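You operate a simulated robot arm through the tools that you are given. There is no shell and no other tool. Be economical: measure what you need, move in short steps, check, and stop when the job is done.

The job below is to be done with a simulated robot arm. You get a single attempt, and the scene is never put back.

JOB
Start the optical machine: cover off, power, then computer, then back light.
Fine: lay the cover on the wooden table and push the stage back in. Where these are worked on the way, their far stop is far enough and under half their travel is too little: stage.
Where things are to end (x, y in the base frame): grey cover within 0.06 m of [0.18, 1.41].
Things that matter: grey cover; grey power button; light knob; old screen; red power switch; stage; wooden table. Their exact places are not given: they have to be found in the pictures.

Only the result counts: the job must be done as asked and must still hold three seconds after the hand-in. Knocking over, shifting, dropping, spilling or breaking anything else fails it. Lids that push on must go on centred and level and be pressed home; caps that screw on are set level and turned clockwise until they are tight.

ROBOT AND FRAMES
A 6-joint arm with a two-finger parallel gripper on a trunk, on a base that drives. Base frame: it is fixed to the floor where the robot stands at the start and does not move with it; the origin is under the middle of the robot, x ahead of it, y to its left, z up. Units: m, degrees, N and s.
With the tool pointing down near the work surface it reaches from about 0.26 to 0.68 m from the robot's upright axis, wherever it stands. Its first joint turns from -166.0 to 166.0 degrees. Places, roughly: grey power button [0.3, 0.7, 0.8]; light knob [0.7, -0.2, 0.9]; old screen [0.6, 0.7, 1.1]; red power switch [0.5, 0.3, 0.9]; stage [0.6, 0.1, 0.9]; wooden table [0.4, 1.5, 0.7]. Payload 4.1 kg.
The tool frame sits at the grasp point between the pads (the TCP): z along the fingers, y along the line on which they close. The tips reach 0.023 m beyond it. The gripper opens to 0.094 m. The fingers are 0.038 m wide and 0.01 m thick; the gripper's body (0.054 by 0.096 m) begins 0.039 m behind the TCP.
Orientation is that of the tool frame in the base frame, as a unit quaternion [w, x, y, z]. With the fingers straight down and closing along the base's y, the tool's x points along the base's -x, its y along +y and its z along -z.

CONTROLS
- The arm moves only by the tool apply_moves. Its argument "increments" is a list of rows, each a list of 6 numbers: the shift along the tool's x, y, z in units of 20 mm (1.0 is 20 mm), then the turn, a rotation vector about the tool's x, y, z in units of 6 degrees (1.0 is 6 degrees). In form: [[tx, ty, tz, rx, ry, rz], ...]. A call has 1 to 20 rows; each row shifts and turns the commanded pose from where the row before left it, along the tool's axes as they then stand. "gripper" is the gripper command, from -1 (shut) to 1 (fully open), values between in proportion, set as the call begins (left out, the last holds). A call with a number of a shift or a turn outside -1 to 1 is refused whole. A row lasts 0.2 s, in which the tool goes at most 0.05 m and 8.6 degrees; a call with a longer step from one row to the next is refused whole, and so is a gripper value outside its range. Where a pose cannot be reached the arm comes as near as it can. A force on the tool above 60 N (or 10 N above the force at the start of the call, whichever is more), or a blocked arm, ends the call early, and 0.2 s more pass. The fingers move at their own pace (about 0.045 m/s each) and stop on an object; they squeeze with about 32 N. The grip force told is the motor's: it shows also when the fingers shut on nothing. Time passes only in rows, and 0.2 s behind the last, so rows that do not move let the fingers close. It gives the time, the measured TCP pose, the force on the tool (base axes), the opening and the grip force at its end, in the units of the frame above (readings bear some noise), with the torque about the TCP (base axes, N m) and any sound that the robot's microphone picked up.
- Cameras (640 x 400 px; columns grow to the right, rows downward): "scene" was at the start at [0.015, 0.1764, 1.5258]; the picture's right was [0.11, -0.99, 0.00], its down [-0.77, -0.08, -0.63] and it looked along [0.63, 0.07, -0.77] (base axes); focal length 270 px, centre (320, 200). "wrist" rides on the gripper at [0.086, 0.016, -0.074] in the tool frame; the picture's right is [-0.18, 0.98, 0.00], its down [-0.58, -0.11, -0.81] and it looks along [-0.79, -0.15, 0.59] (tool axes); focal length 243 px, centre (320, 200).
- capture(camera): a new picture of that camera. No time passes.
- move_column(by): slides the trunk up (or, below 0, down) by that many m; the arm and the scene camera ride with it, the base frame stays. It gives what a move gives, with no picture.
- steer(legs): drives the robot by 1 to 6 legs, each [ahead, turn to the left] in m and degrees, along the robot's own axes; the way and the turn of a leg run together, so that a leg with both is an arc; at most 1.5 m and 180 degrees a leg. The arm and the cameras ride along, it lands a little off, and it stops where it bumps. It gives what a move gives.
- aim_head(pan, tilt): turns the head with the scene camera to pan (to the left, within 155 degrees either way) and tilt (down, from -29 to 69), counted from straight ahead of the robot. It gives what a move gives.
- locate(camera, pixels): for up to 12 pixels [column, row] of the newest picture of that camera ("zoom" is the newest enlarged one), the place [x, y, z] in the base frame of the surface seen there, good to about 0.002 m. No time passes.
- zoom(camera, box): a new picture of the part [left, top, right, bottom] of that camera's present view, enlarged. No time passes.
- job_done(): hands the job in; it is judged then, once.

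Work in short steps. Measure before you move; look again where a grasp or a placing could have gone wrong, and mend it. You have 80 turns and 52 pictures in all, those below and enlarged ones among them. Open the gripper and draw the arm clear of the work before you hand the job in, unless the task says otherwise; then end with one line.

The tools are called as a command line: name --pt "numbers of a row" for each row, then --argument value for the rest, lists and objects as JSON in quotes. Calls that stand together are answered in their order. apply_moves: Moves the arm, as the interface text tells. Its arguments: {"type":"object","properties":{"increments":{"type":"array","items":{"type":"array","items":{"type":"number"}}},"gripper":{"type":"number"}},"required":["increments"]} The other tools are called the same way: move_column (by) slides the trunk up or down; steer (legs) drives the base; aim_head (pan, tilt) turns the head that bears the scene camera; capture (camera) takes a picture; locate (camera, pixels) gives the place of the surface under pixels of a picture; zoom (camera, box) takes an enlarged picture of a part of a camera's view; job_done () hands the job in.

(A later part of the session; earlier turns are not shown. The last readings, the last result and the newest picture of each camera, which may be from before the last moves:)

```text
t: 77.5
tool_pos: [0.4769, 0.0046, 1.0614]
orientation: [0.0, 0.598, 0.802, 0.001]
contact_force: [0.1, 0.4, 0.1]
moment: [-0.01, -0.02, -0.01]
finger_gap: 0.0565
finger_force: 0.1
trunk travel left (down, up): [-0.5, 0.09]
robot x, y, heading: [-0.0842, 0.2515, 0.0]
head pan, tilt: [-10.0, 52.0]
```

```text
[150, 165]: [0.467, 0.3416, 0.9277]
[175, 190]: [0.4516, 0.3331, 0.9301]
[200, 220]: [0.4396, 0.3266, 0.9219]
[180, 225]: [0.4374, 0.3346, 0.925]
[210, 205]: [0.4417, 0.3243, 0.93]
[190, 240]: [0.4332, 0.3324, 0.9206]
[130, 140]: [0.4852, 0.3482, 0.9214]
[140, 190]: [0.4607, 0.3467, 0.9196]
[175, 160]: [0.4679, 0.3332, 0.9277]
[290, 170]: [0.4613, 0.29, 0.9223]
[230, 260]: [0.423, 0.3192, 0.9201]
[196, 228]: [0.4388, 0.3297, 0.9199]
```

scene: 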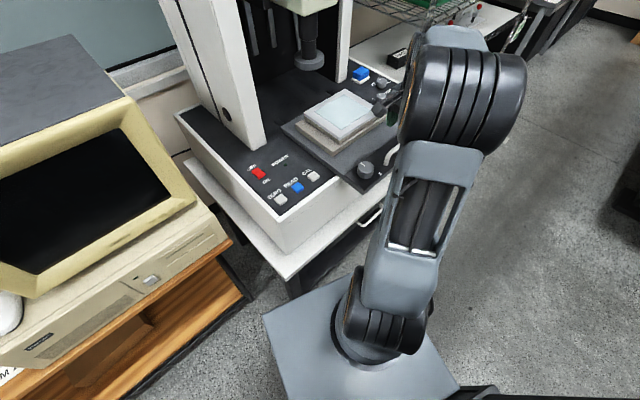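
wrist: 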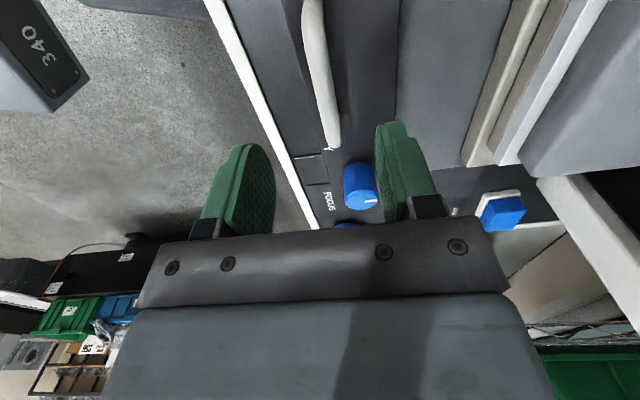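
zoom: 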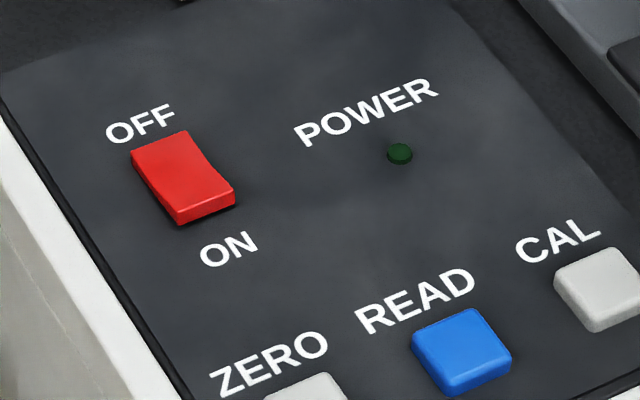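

The rocker's front (ON) end is raised, with its edge at about (0.4405,0.3265,0.933). I move over it with shut fingers.

apply_moves --pt "0.939 0.175 0 0 0 0" --pt "0.939 0.175 0 0 0 0" --pt "0.939 0.175 0 0 0 0" --pt "0.939 0.175 0 0 0 0" --pt "0.939 0.175 0 0 0 0" --pt "0.939 0.175 0 0 0 0" --pt "0.939 0.175 0 0 0 0" --pt "0.939 0.175 0 0 0 0" --pt "0.939 0.175 0 0 0 0" --pt "0.939 0.175 0 0 0 0" --pt "0.939 0.175 0 0 0 0" --pt "0.939 0.175 0 0 0 0" --pt "0.939 0.175 0 0 0 0" --pt "0.939 0.175 0 0 0 0" --pt "0.939 0.175 0 0 0 0" --pt "0.939 0.175 0 0 0 0" --pt "0.939 0.175 0 0 0 0" --gripper -1

zoom --camera "scene" --box '[240, 100, 400, 220]'

```text
t: 81.1
tool_pos: [0.443, 0.3285, 1.0635]
orientation: [0.0, 0.597, 0.802, 0.0]
contact_force: [0.6, -0.6, 0.1]
moment: [0.0, 0.0, 0.01]
finger_gap: 0.0
finger_force: 31.9
trunk travel left (down, up): [-0.5, 0.09]
robot x, y, heading: [-0.0841, 0.2519, -0.0]
head pan, tilt: [-10.0, 52.0]
```

```text
3.33 times, centred on (320, 160) of scene
```

zoom: 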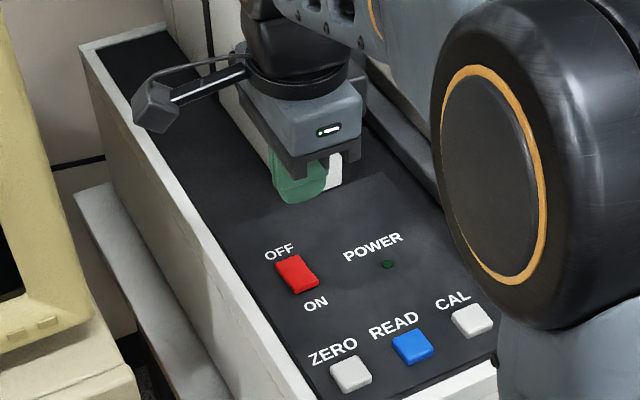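

The fingers are lined up with the rocker. I descend to just above it, then press in small rows.

apply_moves --pt "0 0 0.9 0 0 0" --pt "0 0 0.9 0 0 0" --pt "0 0 0.9 0 0 0" --pt "0 0 0.9 0 0 0" --pt "0 0 0.9 0 0 0" --pt "0 0 0.5 0 0 0" --pt "0 0 0.1 0 0 0" --pt "0 0 0.1 0 0 0" --pt "0 0 0.1 0 0 0" --pt "0 0 0.1 0 0 0"

```text
t: 83.3
tool_pos: [0.4421, 0.3262, 0.954]
orientation: [0.001, 0.598, 0.801, 0.002]
contact_force: [-0.3, 0.1, 0.2]
moment: [0.0, 0.02, -0.01]
finger_gap: 0.0
finger_force: 32.2
trunk travel left (down, up): [-0.5, 0.09]
robot x, y, heading: [-0.0865, 0.2486, -0.3]
head pan, tilt: [-10.0, 52.0]
```

There is no contact at tip z≈0.931. I go on in 1.5 mm rows.

apply_moves --pt "0 0 0.075 0 0 0" --pt "0 0 0.075 0 0 0" --pt "0 0 0.075 0 0 0" --pt "0 0 0.075 0 0 0"

zoom --camera "scene" --box '[280, 140, 380, 220]'

```text
t: 84.3
tool_pos: [0.4416, 0.3278, 0.9521]
orientation: [0.004, 0.597, 0.802, 0.004]
contact_force: [0.9, -1.0, 35.1]
moment: [0.36, -0.26, -0.03]
finger_gap: 0.0001
finger_force: 32.0
trunk travel left (down, up): [-0.5, 0.09]
robot x, y, heading: [-0.0826, 0.2518, -0.2]
head pan, tilt: [-10.0, 52.0]
```

```text
5.00 times, centred on (330, 180) of scene
```

zoom: 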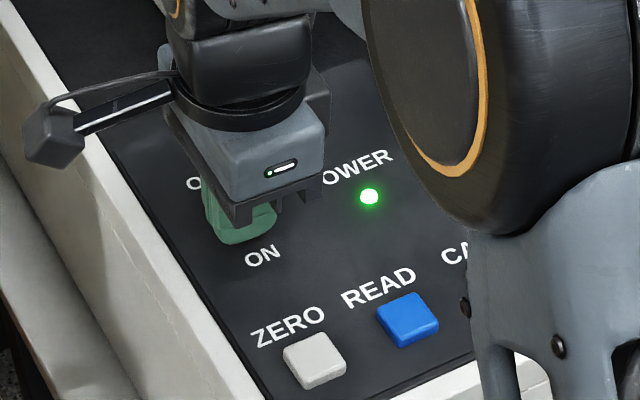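

The green LED lights, so power is on. I rise, then move left and back to (0.20,0.60) to prepare a horizontal press on the computer's button.

apply_moves --pt "0 0 -1 0 0 0" --pt "0 0 -1 0 0 0" --pt "0 0 -1 0 0 0" --pt "0 0 -1 0 0 0" --pt "0 0 -1 0 0 0" --pt "0 0 -1 0 0 0" --pt "0 0 -1 0 0 0" --pt "0 0 -1 0 0 0" --pt "0 0 -1 0 0 0"

apply_moves --pt "0.97 -0.453 0 0 0 0" --pt "0.97 -0.453 0 0 0 0" --pt "0.97 -0.453 0 0 0 0" --pt "0.97 -0.453 0 0 0 0" --pt "0.97 -0.453 0 0 0 0" --pt "0.97 -0.453 0 0 0 0" --pt "0.97 -0.453 0 0 0 0" --pt "0.97 -0.453 0 0 0 0" --pt "0.97 -0.453 0 0 0 0" --pt "0.97 -0.453 0 0 0 0" --pt "0.97 -0.453 0 0 0 0" --pt "0.97 -0.453 0 0 0 0" --pt "0.97 -0.453 0 0 0 0" --pt "0.97 -0.453 0 0 0 0" --pt "0.97 -0.453 0 0 0 0" --pt "0.97 -0.453 0 0 0 0" --pt "0.97 -0.453 0 0 0 0"

aim_head --pan 40 --tilt 50

capture --camera "scene"

```text
t: 86.3
tool_pos: [0.4426, 0.3271, 1.1285]
orientation: [0.001, 0.598, 0.802, 0.002]
contact_force: [0.5, 0.3, -0.3]
moment: [0.01, 0.0, 0.03]
finger_gap: 0.0
finger_force: 32.2
trunk travel left (down, up): [-0.5, 0.09]
robot x, y, heading: [-0.0824, 0.2453, 0.1]
head pan, tilt: [-10.0, 52.0]
```

```text
t: 89.9
tool_pos: [0.1996, 0.5996, 1.1273]
orientation: [0.002, 0.598, 0.802, 0.0]
contact_force: [-0.9, -0.7, 0.2]
moment: [0.02, -0.04, 0.04]
finger_gap: 0.0001
finger_force: 32.0
trunk travel left (down, up): [-0.5, 0.09]
robot x, y, heading: [-0.0843, 0.2511, 0.1]
head pan, tilt: [-10.0, 52.0]
```

```text
t: 91.0
tool_pos: [0.2015, 0.5988, 1.1293]
orientation: [0.0, 0.598, 0.802, 0.001]
contact_force: [1.2, 0.1, -0.3]
moment: [-0.04, -0.02, -0.01]
finger_gap: 0.0
finger_force: 31.7
trunk travel left (down, up): [-0.5, 0.09]
robot x, y, heading: [-0.0817, 0.2521, 0.1]
head pan, tilt: [40.0, 50.0]
```

```text
24 pictures are left
```

scene: 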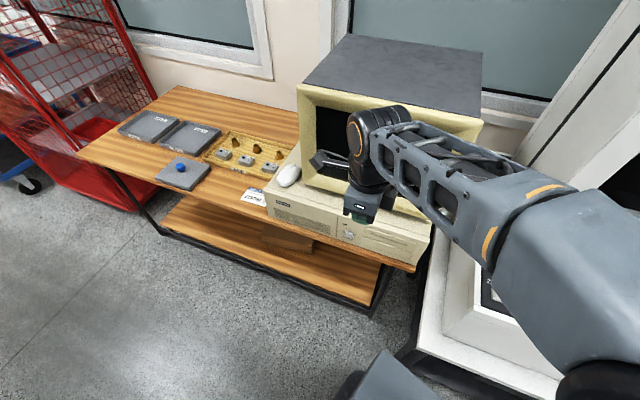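

The button is at about (348,234). I zoom in and measure it and the PC's front face.

zoom --camera "scene" --box '[300, 205, 400, 265]'

locate --camera "zoom" --pixels '[[312, 193], [305, 175], [300, 185], [325, 200], [290, 225], [150, 140], [500, 260], [200, 120], [420, 180], [310, 215]]'

```text
6.40 times, centred on (350, 235) of scene
```

zoom: 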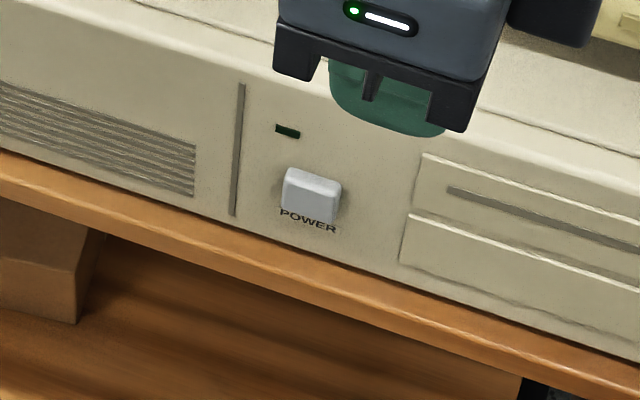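

```text
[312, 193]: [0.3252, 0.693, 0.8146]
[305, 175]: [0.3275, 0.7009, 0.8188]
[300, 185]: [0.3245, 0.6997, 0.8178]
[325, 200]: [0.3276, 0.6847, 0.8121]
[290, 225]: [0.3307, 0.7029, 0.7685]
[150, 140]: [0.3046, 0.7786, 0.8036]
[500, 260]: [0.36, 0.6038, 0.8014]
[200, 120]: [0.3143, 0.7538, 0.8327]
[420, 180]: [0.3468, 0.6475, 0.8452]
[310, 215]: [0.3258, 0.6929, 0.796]
```

The button face is at about (0.326,0.693,0.808) and sticks out 8 mm. I tilt the hand by about 75° so the fingers point at the PC, at the present high place.

apply_moves --pt "0 0 0 -0.96 0 0" --pt "0 0 0 -0.96 0 0" --pt "0 0 0 -0.96 0 0" --pt "0 0 0 -0.96 0 0" --pt "0 0 0 -0.96 0 0" --pt "0 0 0 -0.96 0 0" --pt "0 0 0 -0.96 0 0" --pt "0 0 0 -0.96 0 0" --pt "0 0 0 -0.96 0 0" --pt "0 0 0 -0.96 0 0" --pt "0 0 0 -0.96 0 0" --pt "0 0 0 -0.96 0 0" --pt "0 0 0 -0.96 0 0"

capture --camera "scene"

```text
t: 93.8
tool_pos: [0.2853, 0.5446, 1.3269]
orientation: [0.362, 0.472, 0.643, 0.483]
contact_force: [-0.1, -0.7, -0.2]
moment: [-0.01, 0.0, 0.01]
finger_gap: 0.0001
finger_force: 32.3
out of reach, approached as far as the arm can: row 8, 9, 10, 11, 12, 13
trunk travel left (down, up): [-0.5, 0.09]
robot x, y, heading: [-0.0878, 0.2465, -0.1]
head pan, tilt: [40.0, 50.0]
```

```text
22 pictures are left
```

scene: 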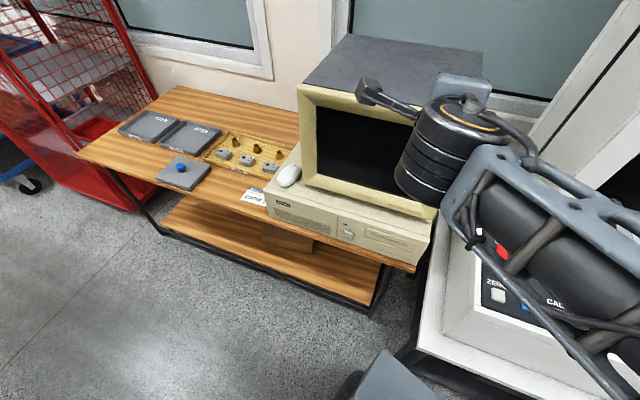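

That pose is too close in to reach from here; the tilt was reached, but with the hand high. I back the robot off and line it up facing the button squarely from about 0.65 m.

steer --legs '[[-0.2, 0], [0, 90], [0.2, 0], [0, -72.5]]'

apply_moves --pt "0 0 0 0 0 0"

aim_head --pan 0 --tilt 45

capture --camera "scene"

```text
t: 103.6
tool_pos: [-0.0196, 0.8443, 1.3267]
orientation: [0.284, 0.368, 0.708, 0.532]
contact_force: [0.0, 0.4, 0.0]
moment: [0.01, 0.01, 0.02]
finger_gap: 0.0001
finger_force: 31.9
trunk travel left (down, up): [-0.5, 0.09]
robot x, y, heading: [-0.2818, 0.4479, 17.4]
head pan, tilt: [40.0, 50.0]
```

```text
t: 104.0
tool_pos: [-0.0205, 0.8445, 1.3272]
orientation: [0.283, 0.369, 0.708, 0.532]
contact_force: [-0.1, -0.5, -0.3]
moment: [0.01, 0.02, 0.01]
finger_gap: 0.0002
finger_force: 32.3
trunk travel left (down, up): [-0.5, 0.09]
robot x, y, heading: [-0.2798, 0.4524, 17.6]
head pan, tilt: [40.0, 50.0]
```

```text
t: 105.1
tool_pos: [-0.0201, 0.8444, 1.327]
orientation: [0.283, 0.368, 0.708, 0.532]
contact_force: [-1.3, 0.9, -0.2]
moment: [0.0, 0.0, 0.02]
finger_gap: 0.0
finger_force: 32.4
trunk travel left (down, up): [-0.5, 0.09]
robot x, y, heading: [-0.2787, 0.4511, 17.4]
head pan, tilt: [0.0, 45.0]
```

```text
21 pictures are left
```

scene: 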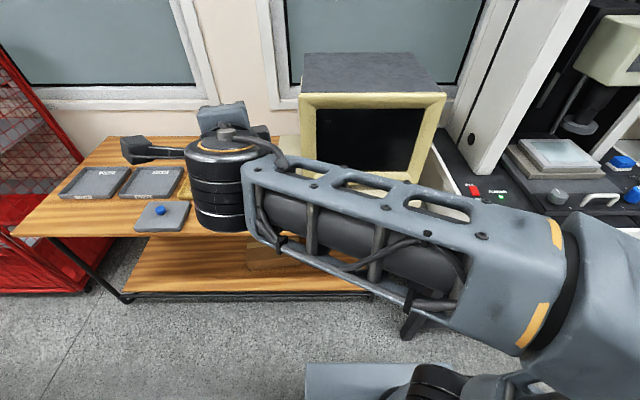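

The hand points at azimuth 34.5° now. I turn it −17° about the vertical to face the PC squarely and bring it to about (0.20,0.66) while still high.

apply_moves --pt "0 0 0 0.009 -0.91 0.258" --pt "0 0 0 0.009 -0.91 0.258" --pt "0 0 0 0.009 -0.91 0.258" --pt "-0.933 0.161 0.569 0 0 0" --pt "-0.933 0.161 0.569 0 0 0" --pt "-0.933 0.161 0.569 0 0 0" --pt "-0.933 0.161 0.569 0 0 0" --pt "-0.933 0.161 0.569 0 0 0" --pt "-0.933 0.161 0.569 0 0 0" --pt "-0.933 0.161 0.569 0 0 0" --pt "-0.933 0.161 0.569 0 0 0" --pt "-0.933 0.161 0.569 0 0 0" --pt "-0.933 0.161 0.569 0 0 0" --pt "-0.933 0.161 0.569 0 0 0" --pt "-0.933 0.161 0.569 0 0 0" --pt "-0.933 0.161 0.569 0 0 0"

```text
t: 108.5
tool_pos: [0.2117, 0.6541, 1.3651]
orientation: [0.358, 0.47, 0.646, 0.484]
contact_force: [-0.6, 0.8, -0.2]
moment: [0.0, 0.0, 0.02]
finger_gap: 0.0003
finger_force: 32.0
out of reach, approached as far as the arm can: row 1, 2, 3
trunk travel left (down, up): [-0.5, 0.09]
robot x, y, heading: [-0.2823, 0.4526, 17.7]
head pan, tilt: [0.0, 45.0]
```

This pose is reachable and points at the PC. I lower the trunk by 0.4 m and look.

move_column --by -0.4

capture --camera "scene"

```text
t: 112.3
tool_pos: [0.212, 0.6537, 0.9659]
orientation: [0.359, 0.47, 0.645, 0.484]
contact_force: [-0.2, 0.1, -0.4]
moment: [0.01, 0.01, -0.01]
finger_gap: 0.0002
finger_force: 32.3
trunk travel left (down, up): [-0.1, 0.49]
robot x, y, heading: [-0.2839, 0.4531, 17.3]
head pan, tilt: [0.0, 45.0]
```

```text
20 pictures are left
```

scene: 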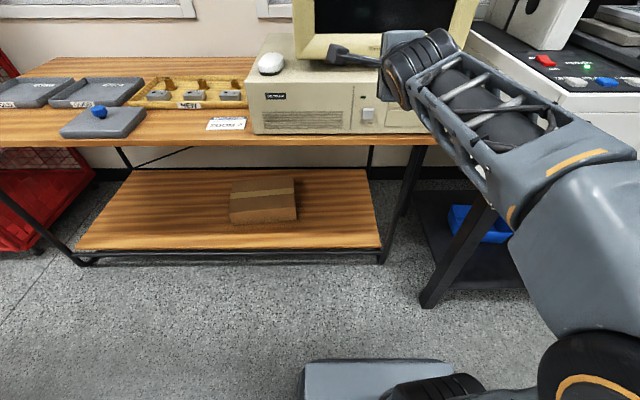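

The button is visible at (368,114). I measure it again from this view.

zoom --camera "scene" --box '[320, 60, 440, 150]'

locate --camera "zoom" --pixels '[[255, 240], [240, 225], [275, 225], [240, 260], [272, 262], [255, 310], [180, 270]]'

```text
4.44 times, centred on (380, 105) of scene
```

zoom: 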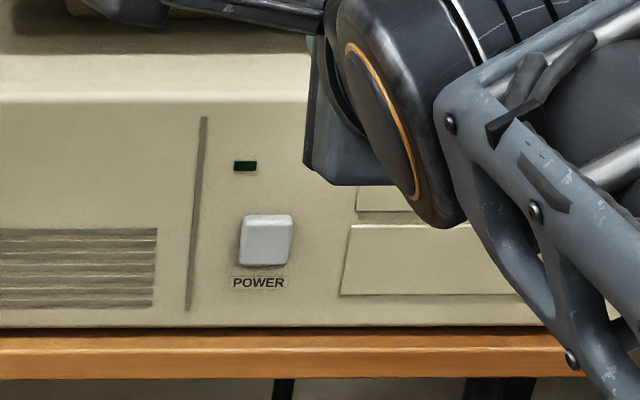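

```text
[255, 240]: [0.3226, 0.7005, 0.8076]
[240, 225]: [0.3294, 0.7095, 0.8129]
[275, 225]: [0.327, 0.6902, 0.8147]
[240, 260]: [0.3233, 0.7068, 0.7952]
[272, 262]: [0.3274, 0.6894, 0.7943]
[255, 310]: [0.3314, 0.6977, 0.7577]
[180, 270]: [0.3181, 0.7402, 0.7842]
```

Button centre is (0.325,0.696,0.807). I move to a point 5 cm before it, at its height.

apply_moves --pt "0.0375 -0.866 0.561 0 0 0" --pt "0.0375 -0.866 0.561 0 0 0" --pt "0.0375 -0.866 0.561 0 0 0" --pt "0.0375 -0.866 0.561 0 0 0" --pt "0.0375 -0.866 0.561 0 0 0" --pt "0.0375 -0.866 0.561 0 0 0" --pt "0.0375 -0.866 0.561 0 0 0" --pt "0.0375 -0.866 0.561 0 0 0"

zoom --camera "scene" --box '[300, 50, 460, 170]'

```text
t: 114.1
tool_pos: [0.2623, 0.6652, 0.8769]
orientation: [0.356, 0.471, 0.648, 0.48]
contact_force: [-0.6, -0.5, -0.2]
moment: [-0.01, 0.0, 0.0]
finger_gap: 0.0
finger_force: 32.2
out of reach, approached as far as the arm can: row 5, 6, 7, 8
trunk travel left (down, up): [-0.1, 0.49]
robot x, y, heading: [-0.2796, 0.4487, 17.5]
head pan, tilt: [0.0, 45.0]
```

```text
3.33 times, centred on (380, 110) of scene
```

zoom: 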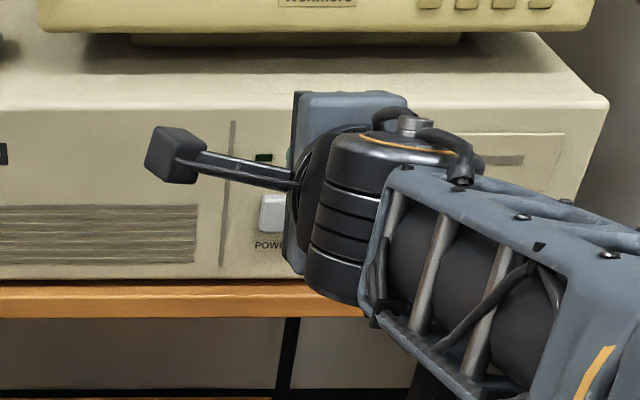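

The arm stops short in height in this pose (z=0.877). The trunk still has 0.1 m, so I lower it by 0.07.

move_column --by -0.07

apply_moves --pt "0 0 0 0 0 0"

```text
t: 115.2
tool_pos: [0.2631, 0.6643, 0.806]
orientation: [0.356, 0.471, 0.648, 0.48]
contact_force: [-0.6, 0.0, -0.5]
moment: [0.01, 0.04, 0.01]
finger_gap: 0.0003
finger_force: 32.6
trunk travel left (down, up): [-0.03, 0.56]
robot x, y, heading: [-0.2806, 0.4557, 17.6]
head pan, tilt: [0.0, 45.0]
```

```text
t: 115.6
tool_pos: [0.2633, 0.6648, 0.8065]
orientation: [0.356, 0.471, 0.648, 0.481]
contact_force: [0.2, 0.1, -0.7]
moment: [-0.05, 0.0, -0.01]
finger_gap: 0.0
finger_force: 32.0
trunk travel left (down, up): [-0.03, 0.56]
robot x, y, heading: [-0.2818, 0.4522, 17.5]
head pan, tilt: [0.0, 45.0]
```

I shift 11 mm left to line up with the button and go forward along n by 36 mm, stopping about 1 cm short.

apply_moves --pt "0.54 0 0 0 0 0" --pt "0 0.124 0.433 0 0 0" --pt "0 0.124 0.433 0 0 0" --pt "0 0.124 0.433 0 0 0" --pt "0 0.124 0.433 0 0 0"

capture --camera "wrist"

```text
t: 116.8
tool_pos: [0.294, 0.6864, 0.8057]
orientation: [0.356, 0.47, 0.648, 0.481]
contact_force: [-0.2, -0.1, -0.3]
moment: [0.0, -0.01, 0.0]
finger_gap: 0.0001
finger_force: 32.4
trunk travel left (down, up): [-0.03, 0.56]
robot x, y, heading: [-0.2819, 0.4563, 17.5]
head pan, tilt: [0.0, 45.0]
```

```text
17 pictures are left
```

wrist: 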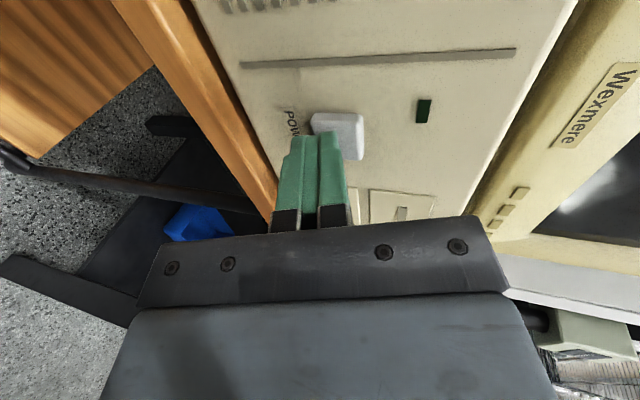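

The closed fingertips point at the lower half of the button. I raise 3 mm and advance in 2.5 mm rows.

apply_moves --pt "0 0.15 0 0 0 0" --pt "0 0.034 0.12 0 0 0" --pt "0 0.034 0.12 0 0 0" --pt "0 0.034 0.12 0 0 0" --pt "0 0.034 0.12 0 0 0"

```text
t: 118.0
tool_pos: [0.3045, 0.689, 0.8101]
orientation: [0.355, 0.471, 0.648, 0.481]
contact_force: [-3.3, -0.9, -1.0]
moment: [0.0, 0.0, -0.01]
finger_gap: 0.0
finger_force: 31.5
trunk travel left (down, up): [-0.03, 0.56]
robot x, y, heading: [-0.28, 0.4508, 17.7]
head pan, tilt: [0.0, 45.0]
heard: click
```

A click was heard. I check the computer's LED before doing more.

capture --camera "wrist"

apply_moves --pt "0 -0.069 -0.24 0 0 0" --pt "0 -0.137 -0.481 0 0 0" --pt "0 -0.137 -0.481 0 0 0" --pt "0 -0.137 -0.481 0 0 0" --pt "0 -0.137 -0.481 0 0 0" --pt "0 -0.137 -0.481 0 0 0" --pt "0 -0.137 -0.481 0 0 0"

move_column --by 0.47

capture --camera "scene"

```text
16 pictures are left
```

wrist: 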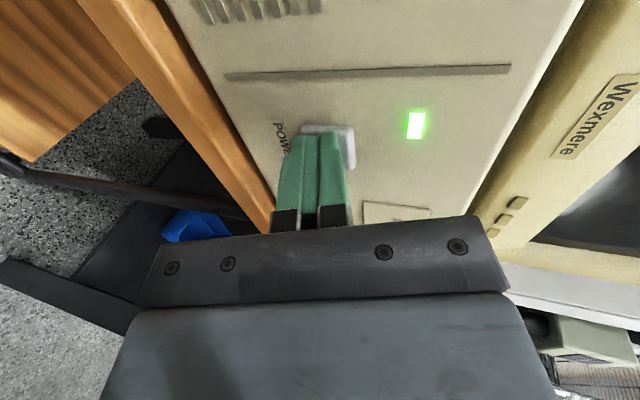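

```text
t: 119.6
tool_pos: [0.2432, 0.671, 0.8097]
orientation: [0.356, 0.471, 0.649, 0.48]
contact_force: [-0.4, 0.6, -0.1]
moment: [-0.02, 0.01, -0.01]
finger_gap: 0.0001
finger_force: 32.0
trunk travel left (down, up): [-0.03, 0.56]
robot x, y, heading: [-0.2818, 0.4493, 17.4]
head pan, tilt: [0.0, 45.0]
```

```text
refused: 0.47 is not a number from -0.4 to 0.4
```

```text
15 pictures are left
```

scene: 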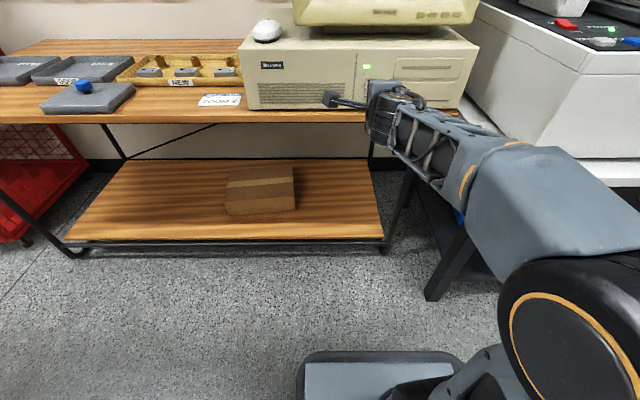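

Both LEDs are on. I raise the trunk and turn the hand back to pointing down.

move_column --by 0.4

apply_moves --pt "0 0 0 0.96 0 0" --pt "0 0 0 0.96 0 0" --pt "0 0 0 0.96 0 0" --pt "0 0 0 0.96 0 0" --pt "0 0 0 0.96 0 0" --pt "0 0 0 0.96 0 0" --pt "0 0 0 0.96 0 0" --pt "0 0 0 0.96 0 0" --pt "0 0 0 0.96 0 0" --pt "0 0 0 0.96 0 0" --pt "0 0 0 0.96 0 0" --pt "0 0 0 0.96 0 0" --pt "0 0 0 0.8 0 0"

```text
t: 123.4
tool_pos: [0.2426, 0.6704, 1.2101]
orientation: [0.356, 0.471, 0.648, 0.481]
contact_force: [-0.2, -0.1, -0.1]
moment: [0.0, -0.03, 0.05]
finger_gap: 0.0
finger_force: 31.6
trunk travel left (down, up): [-0.43, 0.16]
robot x, y, heading: [-0.2783, 0.4522, 17.4]
head pan, tilt: [0.0, 45.0]
```

```text
t: 126.2
tool_pos: [0.2427, 0.6712, 1.2097]
orientation: [0.0, 0.59, 0.807, -0.006]
contact_force: [0.6, -0.5, 0.1]
moment: [-0.01, -0.02, 0.0]
finger_gap: 0.0
finger_force: 31.9
trunk travel left (down, up): [-0.43, 0.16]
robot x, y, heading: [-0.2822, 0.4552, 17.7]
head pan, tilt: [0.0, 45.0]
```

The hand is upright again. I draw it in, raise the trunk and drive backward round to about (0.05,-0.20) facing the machine for the light knob.

apply_moves --pt "0 -1 0 0 0 0" --pt "0 -1 0 0 0 0" --pt "0 -1 0 0 0 0" --pt "0 -1 0 0 0 0" --pt "0 -1 0 0 0 0" --pt "0 -1 0 0 0 0"

move_column --by 0.07

steer --legs '[[0, 99.3], [-0.73, 0], [0, -116.8]]'

aim_head --pan 10 --tilt 50

capture --camera "scene"

```text
t: 127.6
tool_pos: [0.1275, 0.6345, 1.2104]
orientation: [0.001, 0.59, 0.807, -0.006]
contact_force: [-0.3, 0.2, 0.7]
moment: [0.03, -0.03, -0.04]
finger_gap: 0.0
finger_force: 32.4
trunk travel left (down, up): [-0.43, 0.16]
robot x, y, heading: [-0.2848, 0.4481, 17.6]
head pan, tilt: [0.0, 45.0]
```

```text
t: 128.7
tool_pos: [0.1284, 0.6337, 1.2811]
orientation: [0.0, 0.59, 0.807, -0.006]
contact_force: [0.8, -0.8, -0.3]
moment: [-0.01, 0.02, 0.0]
finger_gap: 0.0002
finger_force: 32.3
trunk travel left (down, up): [-0.5, 0.09]
robot x, y, heading: [-0.2804, 0.4485, 17.8]
head pan, tilt: [0.0, 45.0]
```

```text
t: 141.7
tool_pos: [0.4882, -0.1547, 1.281]
orientation: [0.0, 0.705, 0.71, -0.005]
contact_force: [-1.0, 0.6, -0.2]
moment: [0.03, 0.01, -0.04]
finger_gap: 0.0002
finger_force: 32.2
trunk travel left (down, up): [-0.5, 0.09]
robot x, y, heading: [0.0401, -0.2056, 0.4]
head pan, tilt: [0.0, 45.0]
```

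```text
t: 142.4
tool_pos: [0.4872, -0.1549, 1.2805]
orientation: [0.001, 0.704, 0.71, -0.006]
contact_force: [-0.4, 0.3, 0.0]
moment: [0.04, -0.02, -0.01]
finger_gap: 0.0
finger_force: 32.7
trunk travel left (down, up): [-0.5, 0.09]
robot x, y, heading: [0.0413, -0.207, 0.3]
head pan, tilt: [10.0, 50.0]
```

```text
14 pictures are left
```

scene: 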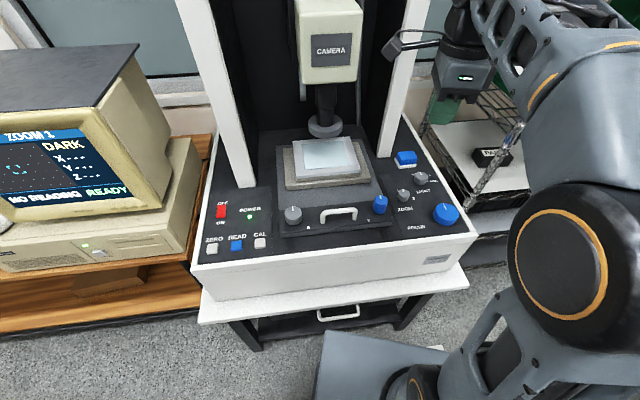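

The screen is live and shows "DARK". The light knob is at about (420,178), and I zoom in on it.

zoom --camera "scene" --box '[380, 140, 476, 230]'

locate --camera "zoom" --pixels '[[265, 158], [265, 145], [265, 175], [250, 165], [285, 165], [275, 195], [155, 240], [215, 175], [340, 180], [180, 80], [300, 130]]'

```text
4.44 times, centred on (428, 185) of scene
```

zoom: 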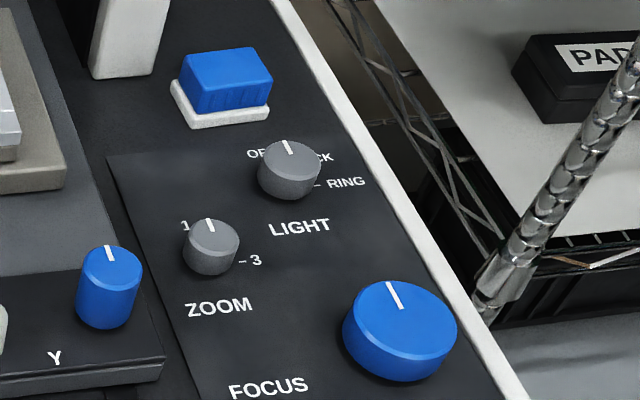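

```text
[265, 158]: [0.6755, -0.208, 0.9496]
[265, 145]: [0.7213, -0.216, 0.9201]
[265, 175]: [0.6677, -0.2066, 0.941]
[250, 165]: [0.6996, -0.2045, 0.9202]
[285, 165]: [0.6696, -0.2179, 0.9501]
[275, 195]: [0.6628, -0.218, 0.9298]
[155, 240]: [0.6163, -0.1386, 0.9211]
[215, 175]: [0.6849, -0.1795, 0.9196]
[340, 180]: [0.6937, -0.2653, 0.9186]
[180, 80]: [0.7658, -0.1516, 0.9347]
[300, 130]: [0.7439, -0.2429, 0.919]
```

The knob has positions OFF, BACK and RING, but its pointer is hard to judge from here. I drive 5 cm nearer and turn the hand so the wrist camera looks at the knob from the robot's side.

steer --legs '[[0.05, 0]]'

apply_moves --pt "0 0 0.5 0 0 -1" --pt "0 0 0.5 0 0 -1" --pt "0 0 0.5 0 0 -1" --pt "0 0 0.5 0 0 -1" --pt "0 0 0.5 0 0 -1" --pt "0 0 0.5 0 0 -1" --pt "0 0 0.5 0 0 -1" --pt "0 0 0.5 0 0 -1" --pt "0 0 0.5 0 0 -1" --pt "0 0 0.5 0 0 -1" --pt "0 0 0.5 0 0 -1" --pt "0 0 0.5 0 0 -1" --pt "0 0 0.5 0 0 -1" --pt "0 0 0.5 0 0 -1" --pt "0 0 0.5 0 0 -1"

capture --camera "wrist"

```text
t: 143.3
tool_pos: [0.5378, -0.1531, 1.2803]
orientation: [-0.001, 0.705, 0.71, -0.006]
contact_force: [0.4, 0.0, -0.8]
moment: [-0.03, 0.0, 0.02]
finger_gap: 0.0
finger_force: 31.9
trunk travel left (down, up): [-0.5, 0.09]
robot x, y, heading: [0.0885, -0.206, 0.5]
head pan, tilt: [10.0, 50.0]
```

```text
t: 146.5
tool_pos: [0.536, -0.1557, 1.1309]
orientation: [-0.004, -0.005, 1.0, -0.004]
contact_force: [0.5, 0.7, -0.5]
moment: [0.01, 0.03, 0.02]
finger_gap: 0.0
finger_force: 32.2
trunk travel left (down, up): [-0.5, 0.09]
robot x, y, heading: [0.0908, -0.2072, 0.4]
head pan, tilt: [10.0, 50.0]
```

```text
12 pictures are left
```

wrist: 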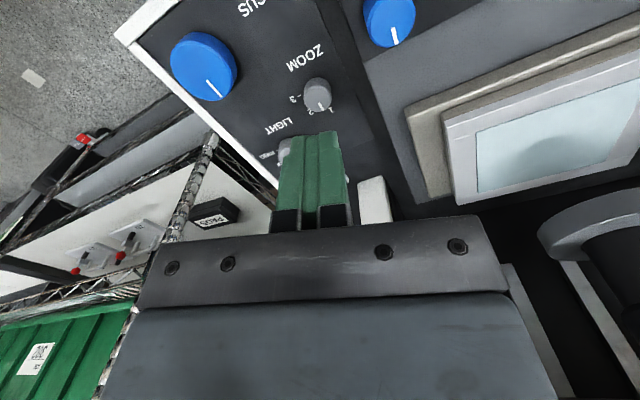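

The view is upside-down, with the knob behind the fingers at (285,150). I shift the hand 7 cm to +y to uncover it.

apply_moves --pt "0.4 0.9 0 0 0 0" --pt "0.4 0.9 0 0 0 0" --pt "0.4 0.9 0 0 0 0" --pt "0.4 0.9 0 0 0 0"

zoom --camera "wrist" --box '[120, 40, 320, 200]'

```text
t: 147.5
tool_pos: [0.5018, -0.084, 1.1299]
orientation: [-0.004, -0.003, 1.0, -0.004]
contact_force: [-0.4, 0.4, -0.4]
moment: [0.01, 0.03, 0.01]
finger_gap: 0.0001
finger_force: 32.4
trunk travel left (down, up): [-0.5, 0.09]
robot x, y, heading: [0.0877, -0.2061, 0.2]
head pan, tilt: [10.0, 50.0]
```

```text
2.50 times, centred on (220, 120) of wrist
```

zoom: 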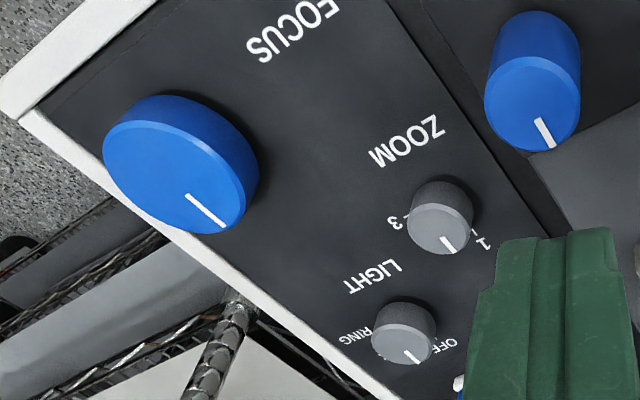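

The pointer stands at OFF (straight back), so BACK is about 45° clockwise. I measure the knob's top precisely in this zoom.

locate --camera "zoom" --pixels '[[402, 343], [378, 345], [430, 345], [405, 328], [405, 358], [412, 360], [405, 352], [448, 343], [360, 335], [400, 305]]'

```text
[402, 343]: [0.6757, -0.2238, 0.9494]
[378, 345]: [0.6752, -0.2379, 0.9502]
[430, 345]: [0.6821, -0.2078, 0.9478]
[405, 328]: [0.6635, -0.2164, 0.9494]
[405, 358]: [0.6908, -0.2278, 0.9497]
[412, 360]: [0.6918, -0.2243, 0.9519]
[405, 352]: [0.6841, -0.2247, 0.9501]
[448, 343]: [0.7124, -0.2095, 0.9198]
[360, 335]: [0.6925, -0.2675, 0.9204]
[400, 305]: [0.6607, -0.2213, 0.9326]
```

The knob centre is at about (0.677,-0.223), with its top at 0.950 and a diameter of about 32 mm. I move over it with the gripper open.

apply_moves --pt "-0.876 -0.695 0 0 0 0" --pt "-0.876 -0.695 0 0 0 0" --pt "-0.876 -0.695 0 0 0 0" --pt "-0.876 -0.695 0 0 0 0" --pt "-0.876 -0.695 0 0 0 0" --pt "-0.876 -0.695 0 0 0 0" --pt "-0.876 -0.695 0 0 0 0" --pt "-0.876 -0.695 0 0 0 0" --pt "-0.876 -0.695 0 0 0 0" --pt "-0.876 -0.695 0 0 0 0" --pt "0 0 1 0 0 0" --pt "0 0 1 0 0 0" --pt "0 0 1 0 0 0" --pt "0 0 1 0 0 0" --pt "0 0 1 0 0 0" --pt "0 0 1 0 0 0" --gripper 0.3

zoom --camera "scene" --box '[370, 100, 490, 220]'

```text
t: 150.9
tool_pos: [0.6788, -0.2212, 1.0098]
orientation: [-0.004, -0.004, 1.0, -0.004]
contact_force: [0.6, -0.6, 0.1]
moment: [-0.07, 0.02, -0.01]
finger_gap: 0.0613
finger_force: 0.0
trunk travel left (down, up): [-0.5, 0.09]
robot x, y, heading: [0.0876, -0.2037, 0.2]
head pan, tilt: [10.0, 50.0]
```

```text
3.33 times, centred on (430, 160) of scene
```

zoom: 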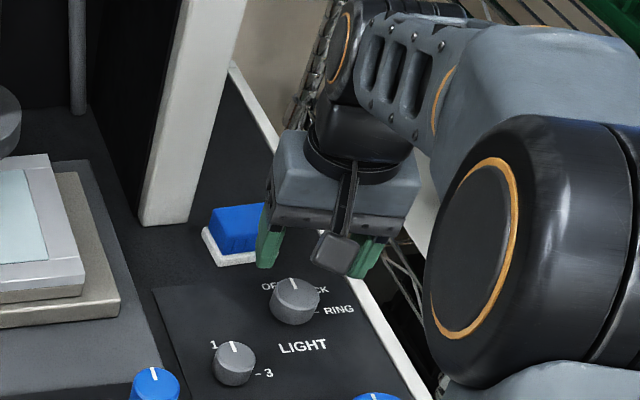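

The fingers straddle the knob in plan. I go down to z≈0.950 and close on it.

apply_moves --pt "0 0 0.75 0 0 0" --pt "0 0 0.75 0 0 0" --pt "0 0 0.75 0 0 0" --pt "0 0 0.7 0 0 0"

apply_moves --pt "0 0 0 0 0 0" --pt "0 0 0 0 0 0" --pt "0 0 0 0 0 0" --gripper -1

zoom --camera "scene" --box '[370, 100, 490, 220]'

```text
t: 151.9
tool_pos: [0.6777, -0.2229, 0.9508]
orientation: [-0.004, -0.003, 1.0, -0.004]
contact_force: [0.3, 0.1, 0.5]
moment: [0.02, 0.03, -0.05]
finger_gap: 0.0608
finger_force: 0.1
trunk travel left (down, up): [-0.5, 0.09]
robot x, y, heading: [0.0947, -0.2047, 0.5]
head pan, tilt: [10.0, 50.0]
```

```text
t: 152.7
tool_pos: [0.6783, -0.226, 0.9518]
orientation: [-0.004, -0.003, 1.0, -0.005]
contact_force: [-0.6, -17.4, -0.8]
moment: [0.03, -0.27, -0.04]
finger_gap: 0.0381
finger_force: 45.4
trunk travel left (down, up): [-0.5, 0.09]
robot x, y, heading: [0.0918, -0.2047, 0.0]
head pan, tilt: [10.0, 50.0]
```

```text
3.33 times, centred on (430, 160) of scene
```

zoom: 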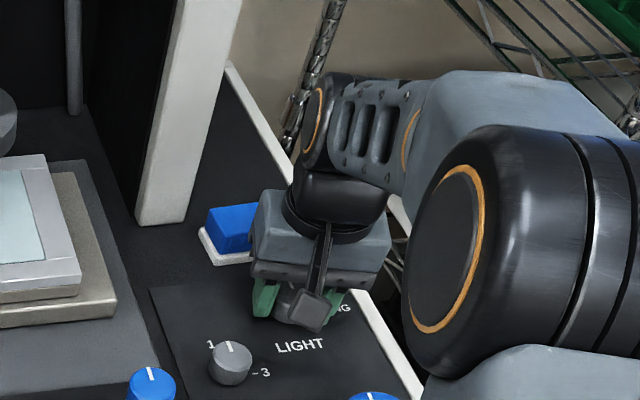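

The knob is held (38 mm) with a small side pull of 17 N. I ease 4 mm toward −y and turn 45° clockwise (tool z +).

apply_moves --pt "0 -0.2 0 0 0 0" --pt "0 0 0 0 0 0.9" --pt "0 0 0 0 0 0.9" --pt "0 0 0 0 0 0.9" --pt "0 0 0 0 0 0.9" --pt "0 0 0 0 0 0.9" --pt "0 0 0 0 0 0.9" --pt "0 0 0 0 0 0.9" --pt "0 0 0 0 0 0.9" --pt "0 0 0 0 0 0.3"

capture --camera "scene"

```text
t: 154.9
tool_pos: [0.6793, -0.2247, 0.952]
orientation: [-0.002, 0.38, 0.925, -0.006]
contact_force: [1.7, 27.0, -9.5]
moment: [1.1, -0.01, 0.04]
finger_gap: 0.0378
finger_force: 45.0
trunk travel left (down, up): [-0.5, 0.09]
robot x, y, heading: [0.0924, -0.2069, 0.4]
head pan, tilt: [10.0, 50.0]
```

```text
8 pictures are left
```

scene: 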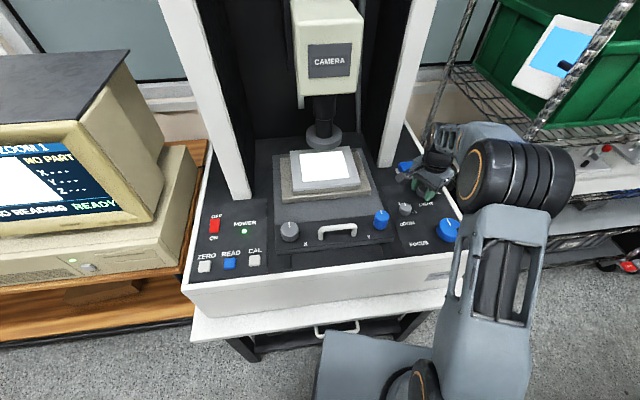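

The back light is on: the stage glass glows and the screen now says "NO PART". I release, rise and draw the arm clear.

apply_moves --pt "0 0 0 0 0 0" --pt "0 0 0 0 0 0" --pt "0 0 0 0 0 0" --pt "0 0 -0.6 0 0 0" --pt "0 0 -0.8 0 0 0" --pt "0 0 -1 0 0 0" --pt "0 0 -1 0 0 0" --pt "0 0 -1 0 0 0" --pt "0 0 -1 0 0 0" --pt "0 0 -1 0 0 0" --pt "0 0 -1 0 0 0" --pt "0 0 -1 0 0 0" --pt "0.7 -0.7 0 0 0 0" --pt "0.7 -0.7 0 0 0 0" --pt "0.7 -0.7 0 0 0 0" --pt "0.7 -0.7 0 0 0 0" --pt "0.7 -0.7 0 0 0 0" --pt "0.7 -0.7 0 0 0 0" --gripper 0.3

capture --camera "scene"

zoom --camera "scene" --box '[180, 110, 480, 300]'

```text
t: 158.7
tool_pos: [0.56, -0.2241, 1.1198]
orientation: [-0.001, 0.379, 0.925, -0.006]
contact_force: [-0.1, 0.1, -0.6]
moment: [-0.02, 0.03, 0.04]
finger_gap: 0.061
finger_force: 0.0
trunk travel left (down, up): [-0.5, 0.09]
robot x, y, heading: [0.093, -0.2082, 0.5]
head pan, tilt: [10.0, 50.0]
```

```text
7 pictures are left
```

scene: 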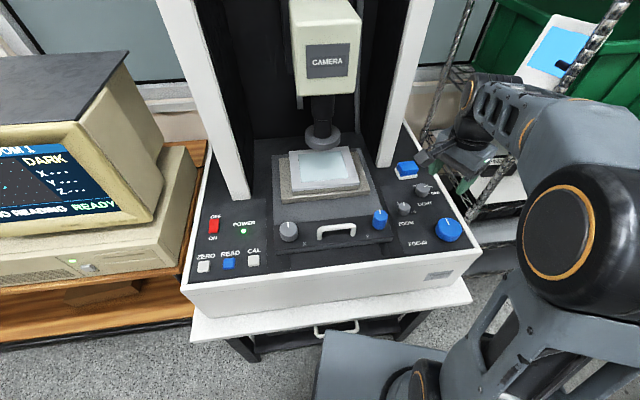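

```text
2.11 times, centred on (330, 205) of scene
```

zoom: 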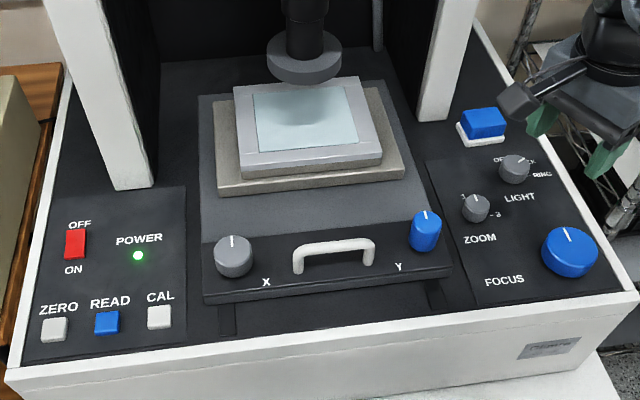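

The screen is back to "DARK", so the knob may have turned back or passed by. I zoom in on the knob.

zoom --camera "scene" --box '[390, 160, 460, 220]'

locate --camera "zoom" --pixels '[[305, 185], [320, 172], [297, 185], [285, 160], [310, 205]]'

```text
6.67 times, centred on (425, 190) of scene
```

zoom: 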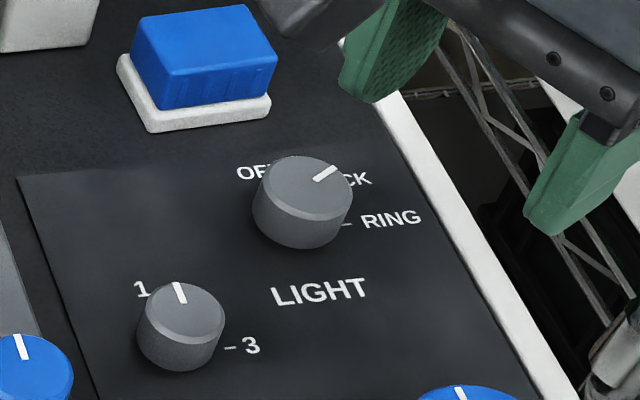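

```text
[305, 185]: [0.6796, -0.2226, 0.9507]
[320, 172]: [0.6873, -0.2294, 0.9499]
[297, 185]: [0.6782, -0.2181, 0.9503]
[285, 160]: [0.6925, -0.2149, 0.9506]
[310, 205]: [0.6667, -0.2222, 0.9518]
```

I measure the pointer line's ends and the knob's rim to work out its angle.

locate --camera "zoom" --pixels '[[316, 179], [335, 168], [326, 174], [308, 158], [258, 180], [350, 188], [300, 220], [352, 225], [360, 178], [245, 173], [180, 290], [172, 284]]'

zoom --camera "scene" --box '[0, 120, 160, 240]'

```text
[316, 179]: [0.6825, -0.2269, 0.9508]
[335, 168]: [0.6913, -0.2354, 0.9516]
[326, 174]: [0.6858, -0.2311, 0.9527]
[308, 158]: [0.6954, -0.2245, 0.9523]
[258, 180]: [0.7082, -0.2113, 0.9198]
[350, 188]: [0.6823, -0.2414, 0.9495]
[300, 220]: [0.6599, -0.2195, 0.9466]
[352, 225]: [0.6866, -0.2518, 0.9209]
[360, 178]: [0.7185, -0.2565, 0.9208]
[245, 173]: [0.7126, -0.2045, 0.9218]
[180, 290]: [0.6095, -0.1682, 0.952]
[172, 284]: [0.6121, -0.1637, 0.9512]
```

```text
3.33 times, centred on (80, 180) of scene
```

zoom: 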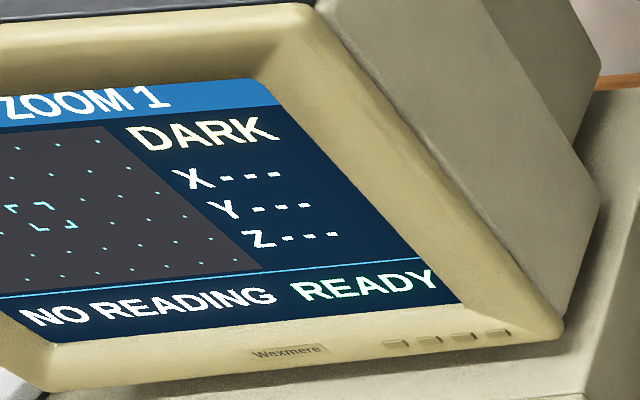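

Relative to the labels the pointer is now some 10° past BACK (~45°), toward RING. I go back over the knob (refined centre (0.6805,-0.226)) and grip it afresh.

apply_moves --pt "-0.727 0.693 0 0 0 0" --pt "-0.727 0.693 0 0 0 0" --pt "-0.727 0.693 0 0 0 0" --pt "-0.727 0.693 0 0 0 0" --pt "-0.727 0.693 0 0 0 0" --pt "-0.727 0.693 0 0 0 0" --pt "0 0 0.93 0 0 0" --pt "0 0 0.93 0 0 0" --pt "0 0 0.93 0 0 0" --pt "0 0 0.93 0 0 0" --pt "0 0 0.93 0 0 0" --pt "0 0 0.93 0 0 0" --pt "0 0 0.93 0 0 0" --pt "0 0 0.93 0 0 0" --pt "0 0 0.93 0 0 0"

apply_moves --pt "0 0 0 0 0 0" --pt "0 0 0 0 0 0" --pt "0 0 0 0 0 0" --gripper -1

```text
t: 161.9
tool_pos: [0.6793, -0.2292, 0.9525]
orientation: [-0.001, 0.38, 0.925, -0.004]
contact_force: [-0.7, 0.1, -0.6]
moment: [0.0, -0.01, -0.01]
finger_gap: 0.061
finger_force: 0.0
trunk travel left (down, up): [-0.5, 0.09]
robot x, y, heading: [0.092, -0.2033, 0.1]
head pan, tilt: [10.0, 50.0]
```

```text
t: 162.7
tool_pos: [0.6807, -0.2273, 0.9526]
orientation: [-0.001, 0.379, 0.925, -0.006]
contact_force: [9.7, 13.4, -2.6]
moment: [0.63, -1.19, -0.01]
finger_gap: 0.0381
finger_force: 44.6
trunk travel left (down, up): [-0.5, 0.09]
robot x, y, heading: [0.0898, -0.205, 0.6]
head pan, tilt: [10.0, 50.0]
```

The grip is firm. I ease 3 mm along tool +y to unload it, turn back about 10° and look.

apply_moves --pt "0 0.13 0 0 0 0" --pt "0 0 0 0 0 -0.8" --pt "0 0 0 0 0 -0.8" --pt "0 0 0 0 0 0"

capture --camera "scene"

```text
t: 163.7
tool_pos: [0.6822, -0.2259, 0.9517]
orientation: [-0.003, 0.299, 0.954, -0.007]
contact_force: [1.1, 9.9, -5.9]
moment: [0.03, -1.21, 0.02]
finger_gap: 0.0375
finger_force: 44.9
trunk travel left (down, up): [-0.5, 0.09]
robot x, y, heading: [0.0913, -0.2035, 0.5]
head pan, tilt: [10.0, 50.0]
```

```text
3 pictures are left
```

scene: 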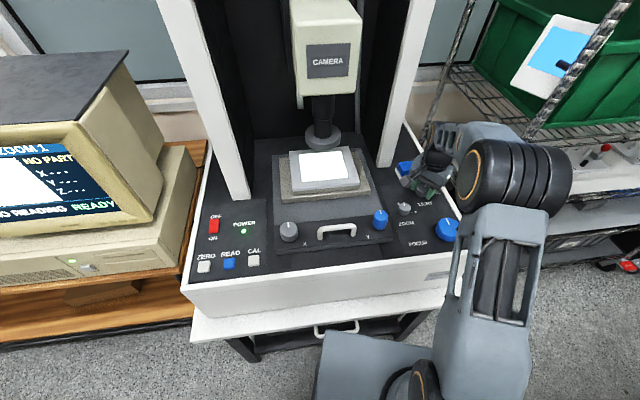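

It is lit again ("NO PART"). I unload the last side force, open only slightly first so the knob is not dragged, then rise.

apply_moves --pt "0 0.08 0 0 0 0" --pt "0 0 0 0 0 0"

apply_moves --pt "0 0 0 0 0 0" --pt "0 0 0 0 0 0" --gripper -0.05

apply_moves --pt "0 0 0 0 0 0" --pt "0 0 0 0 0 0" --pt "0 0 -0.6 0 0 0" --pt "0 0 -0.8 0 0 0" --pt "0 0 -1 0 0 0" --pt "0 0 -1 0 0 0" --pt "0 0 -1 0 0 0" --pt "0 0 -1 0 0 0" --pt "0 0 -1 0 0 0" --pt "0 0 -1 0 0 0" --gripper 0.3

capture --camera "scene"

```text
t: 164.3
tool_pos: [0.6819, -0.2263, 0.9519]
orientation: [-0.005, 0.3, 0.954, -0.006]
contact_force: [-5.9, 4.2, -9.0]
moment: [0.24, -0.8, -0.02]
finger_gap: 0.0381
finger_force: 44.5
trunk travel left (down, up): [-0.5, 0.09]
robot x, y, heading: [0.0872, -0.203, 0.1]
head pan, tilt: [10.0, 50.0]
```

```text
t: 164.9
tool_pos: [0.6829, -0.2264, 0.9528]
orientation: [-0.003, 0.301, 0.954, -0.005]
contact_force: [-0.9, 0.2, 0.3]
moment: [0.01, -0.02, 0.0]
finger_gap: 0.0446
finger_force: 0.1
trunk travel left (down, up): [-0.5, 0.09]
robot x, y, heading: [0.0904, -0.2052, 0.4]
head pan, tilt: [10.0, 50.0]
```

```text
t: 167.1
tool_pos: [0.6826, -0.2248, 1.0995]
orientation: [-0.003, 0.3, 0.954, -0.006]
contact_force: [0.5, 0.8, 0.2]
moment: [-0.02, 0.0, 0.0]
finger_gap: 0.061
finger_force: 0.1
trunk travel left (down, up): [-0.5, 0.09]
robot x, y, heading: [0.0881, -0.2025, 0.4]
head pan, tilt: [10.0, 50.0]
```

```text
2 pictures are left
```

scene: 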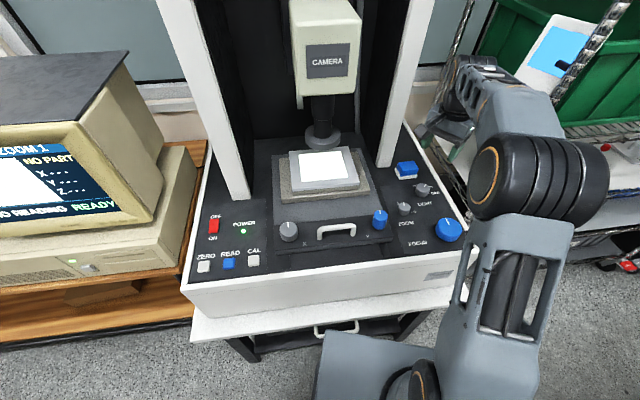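

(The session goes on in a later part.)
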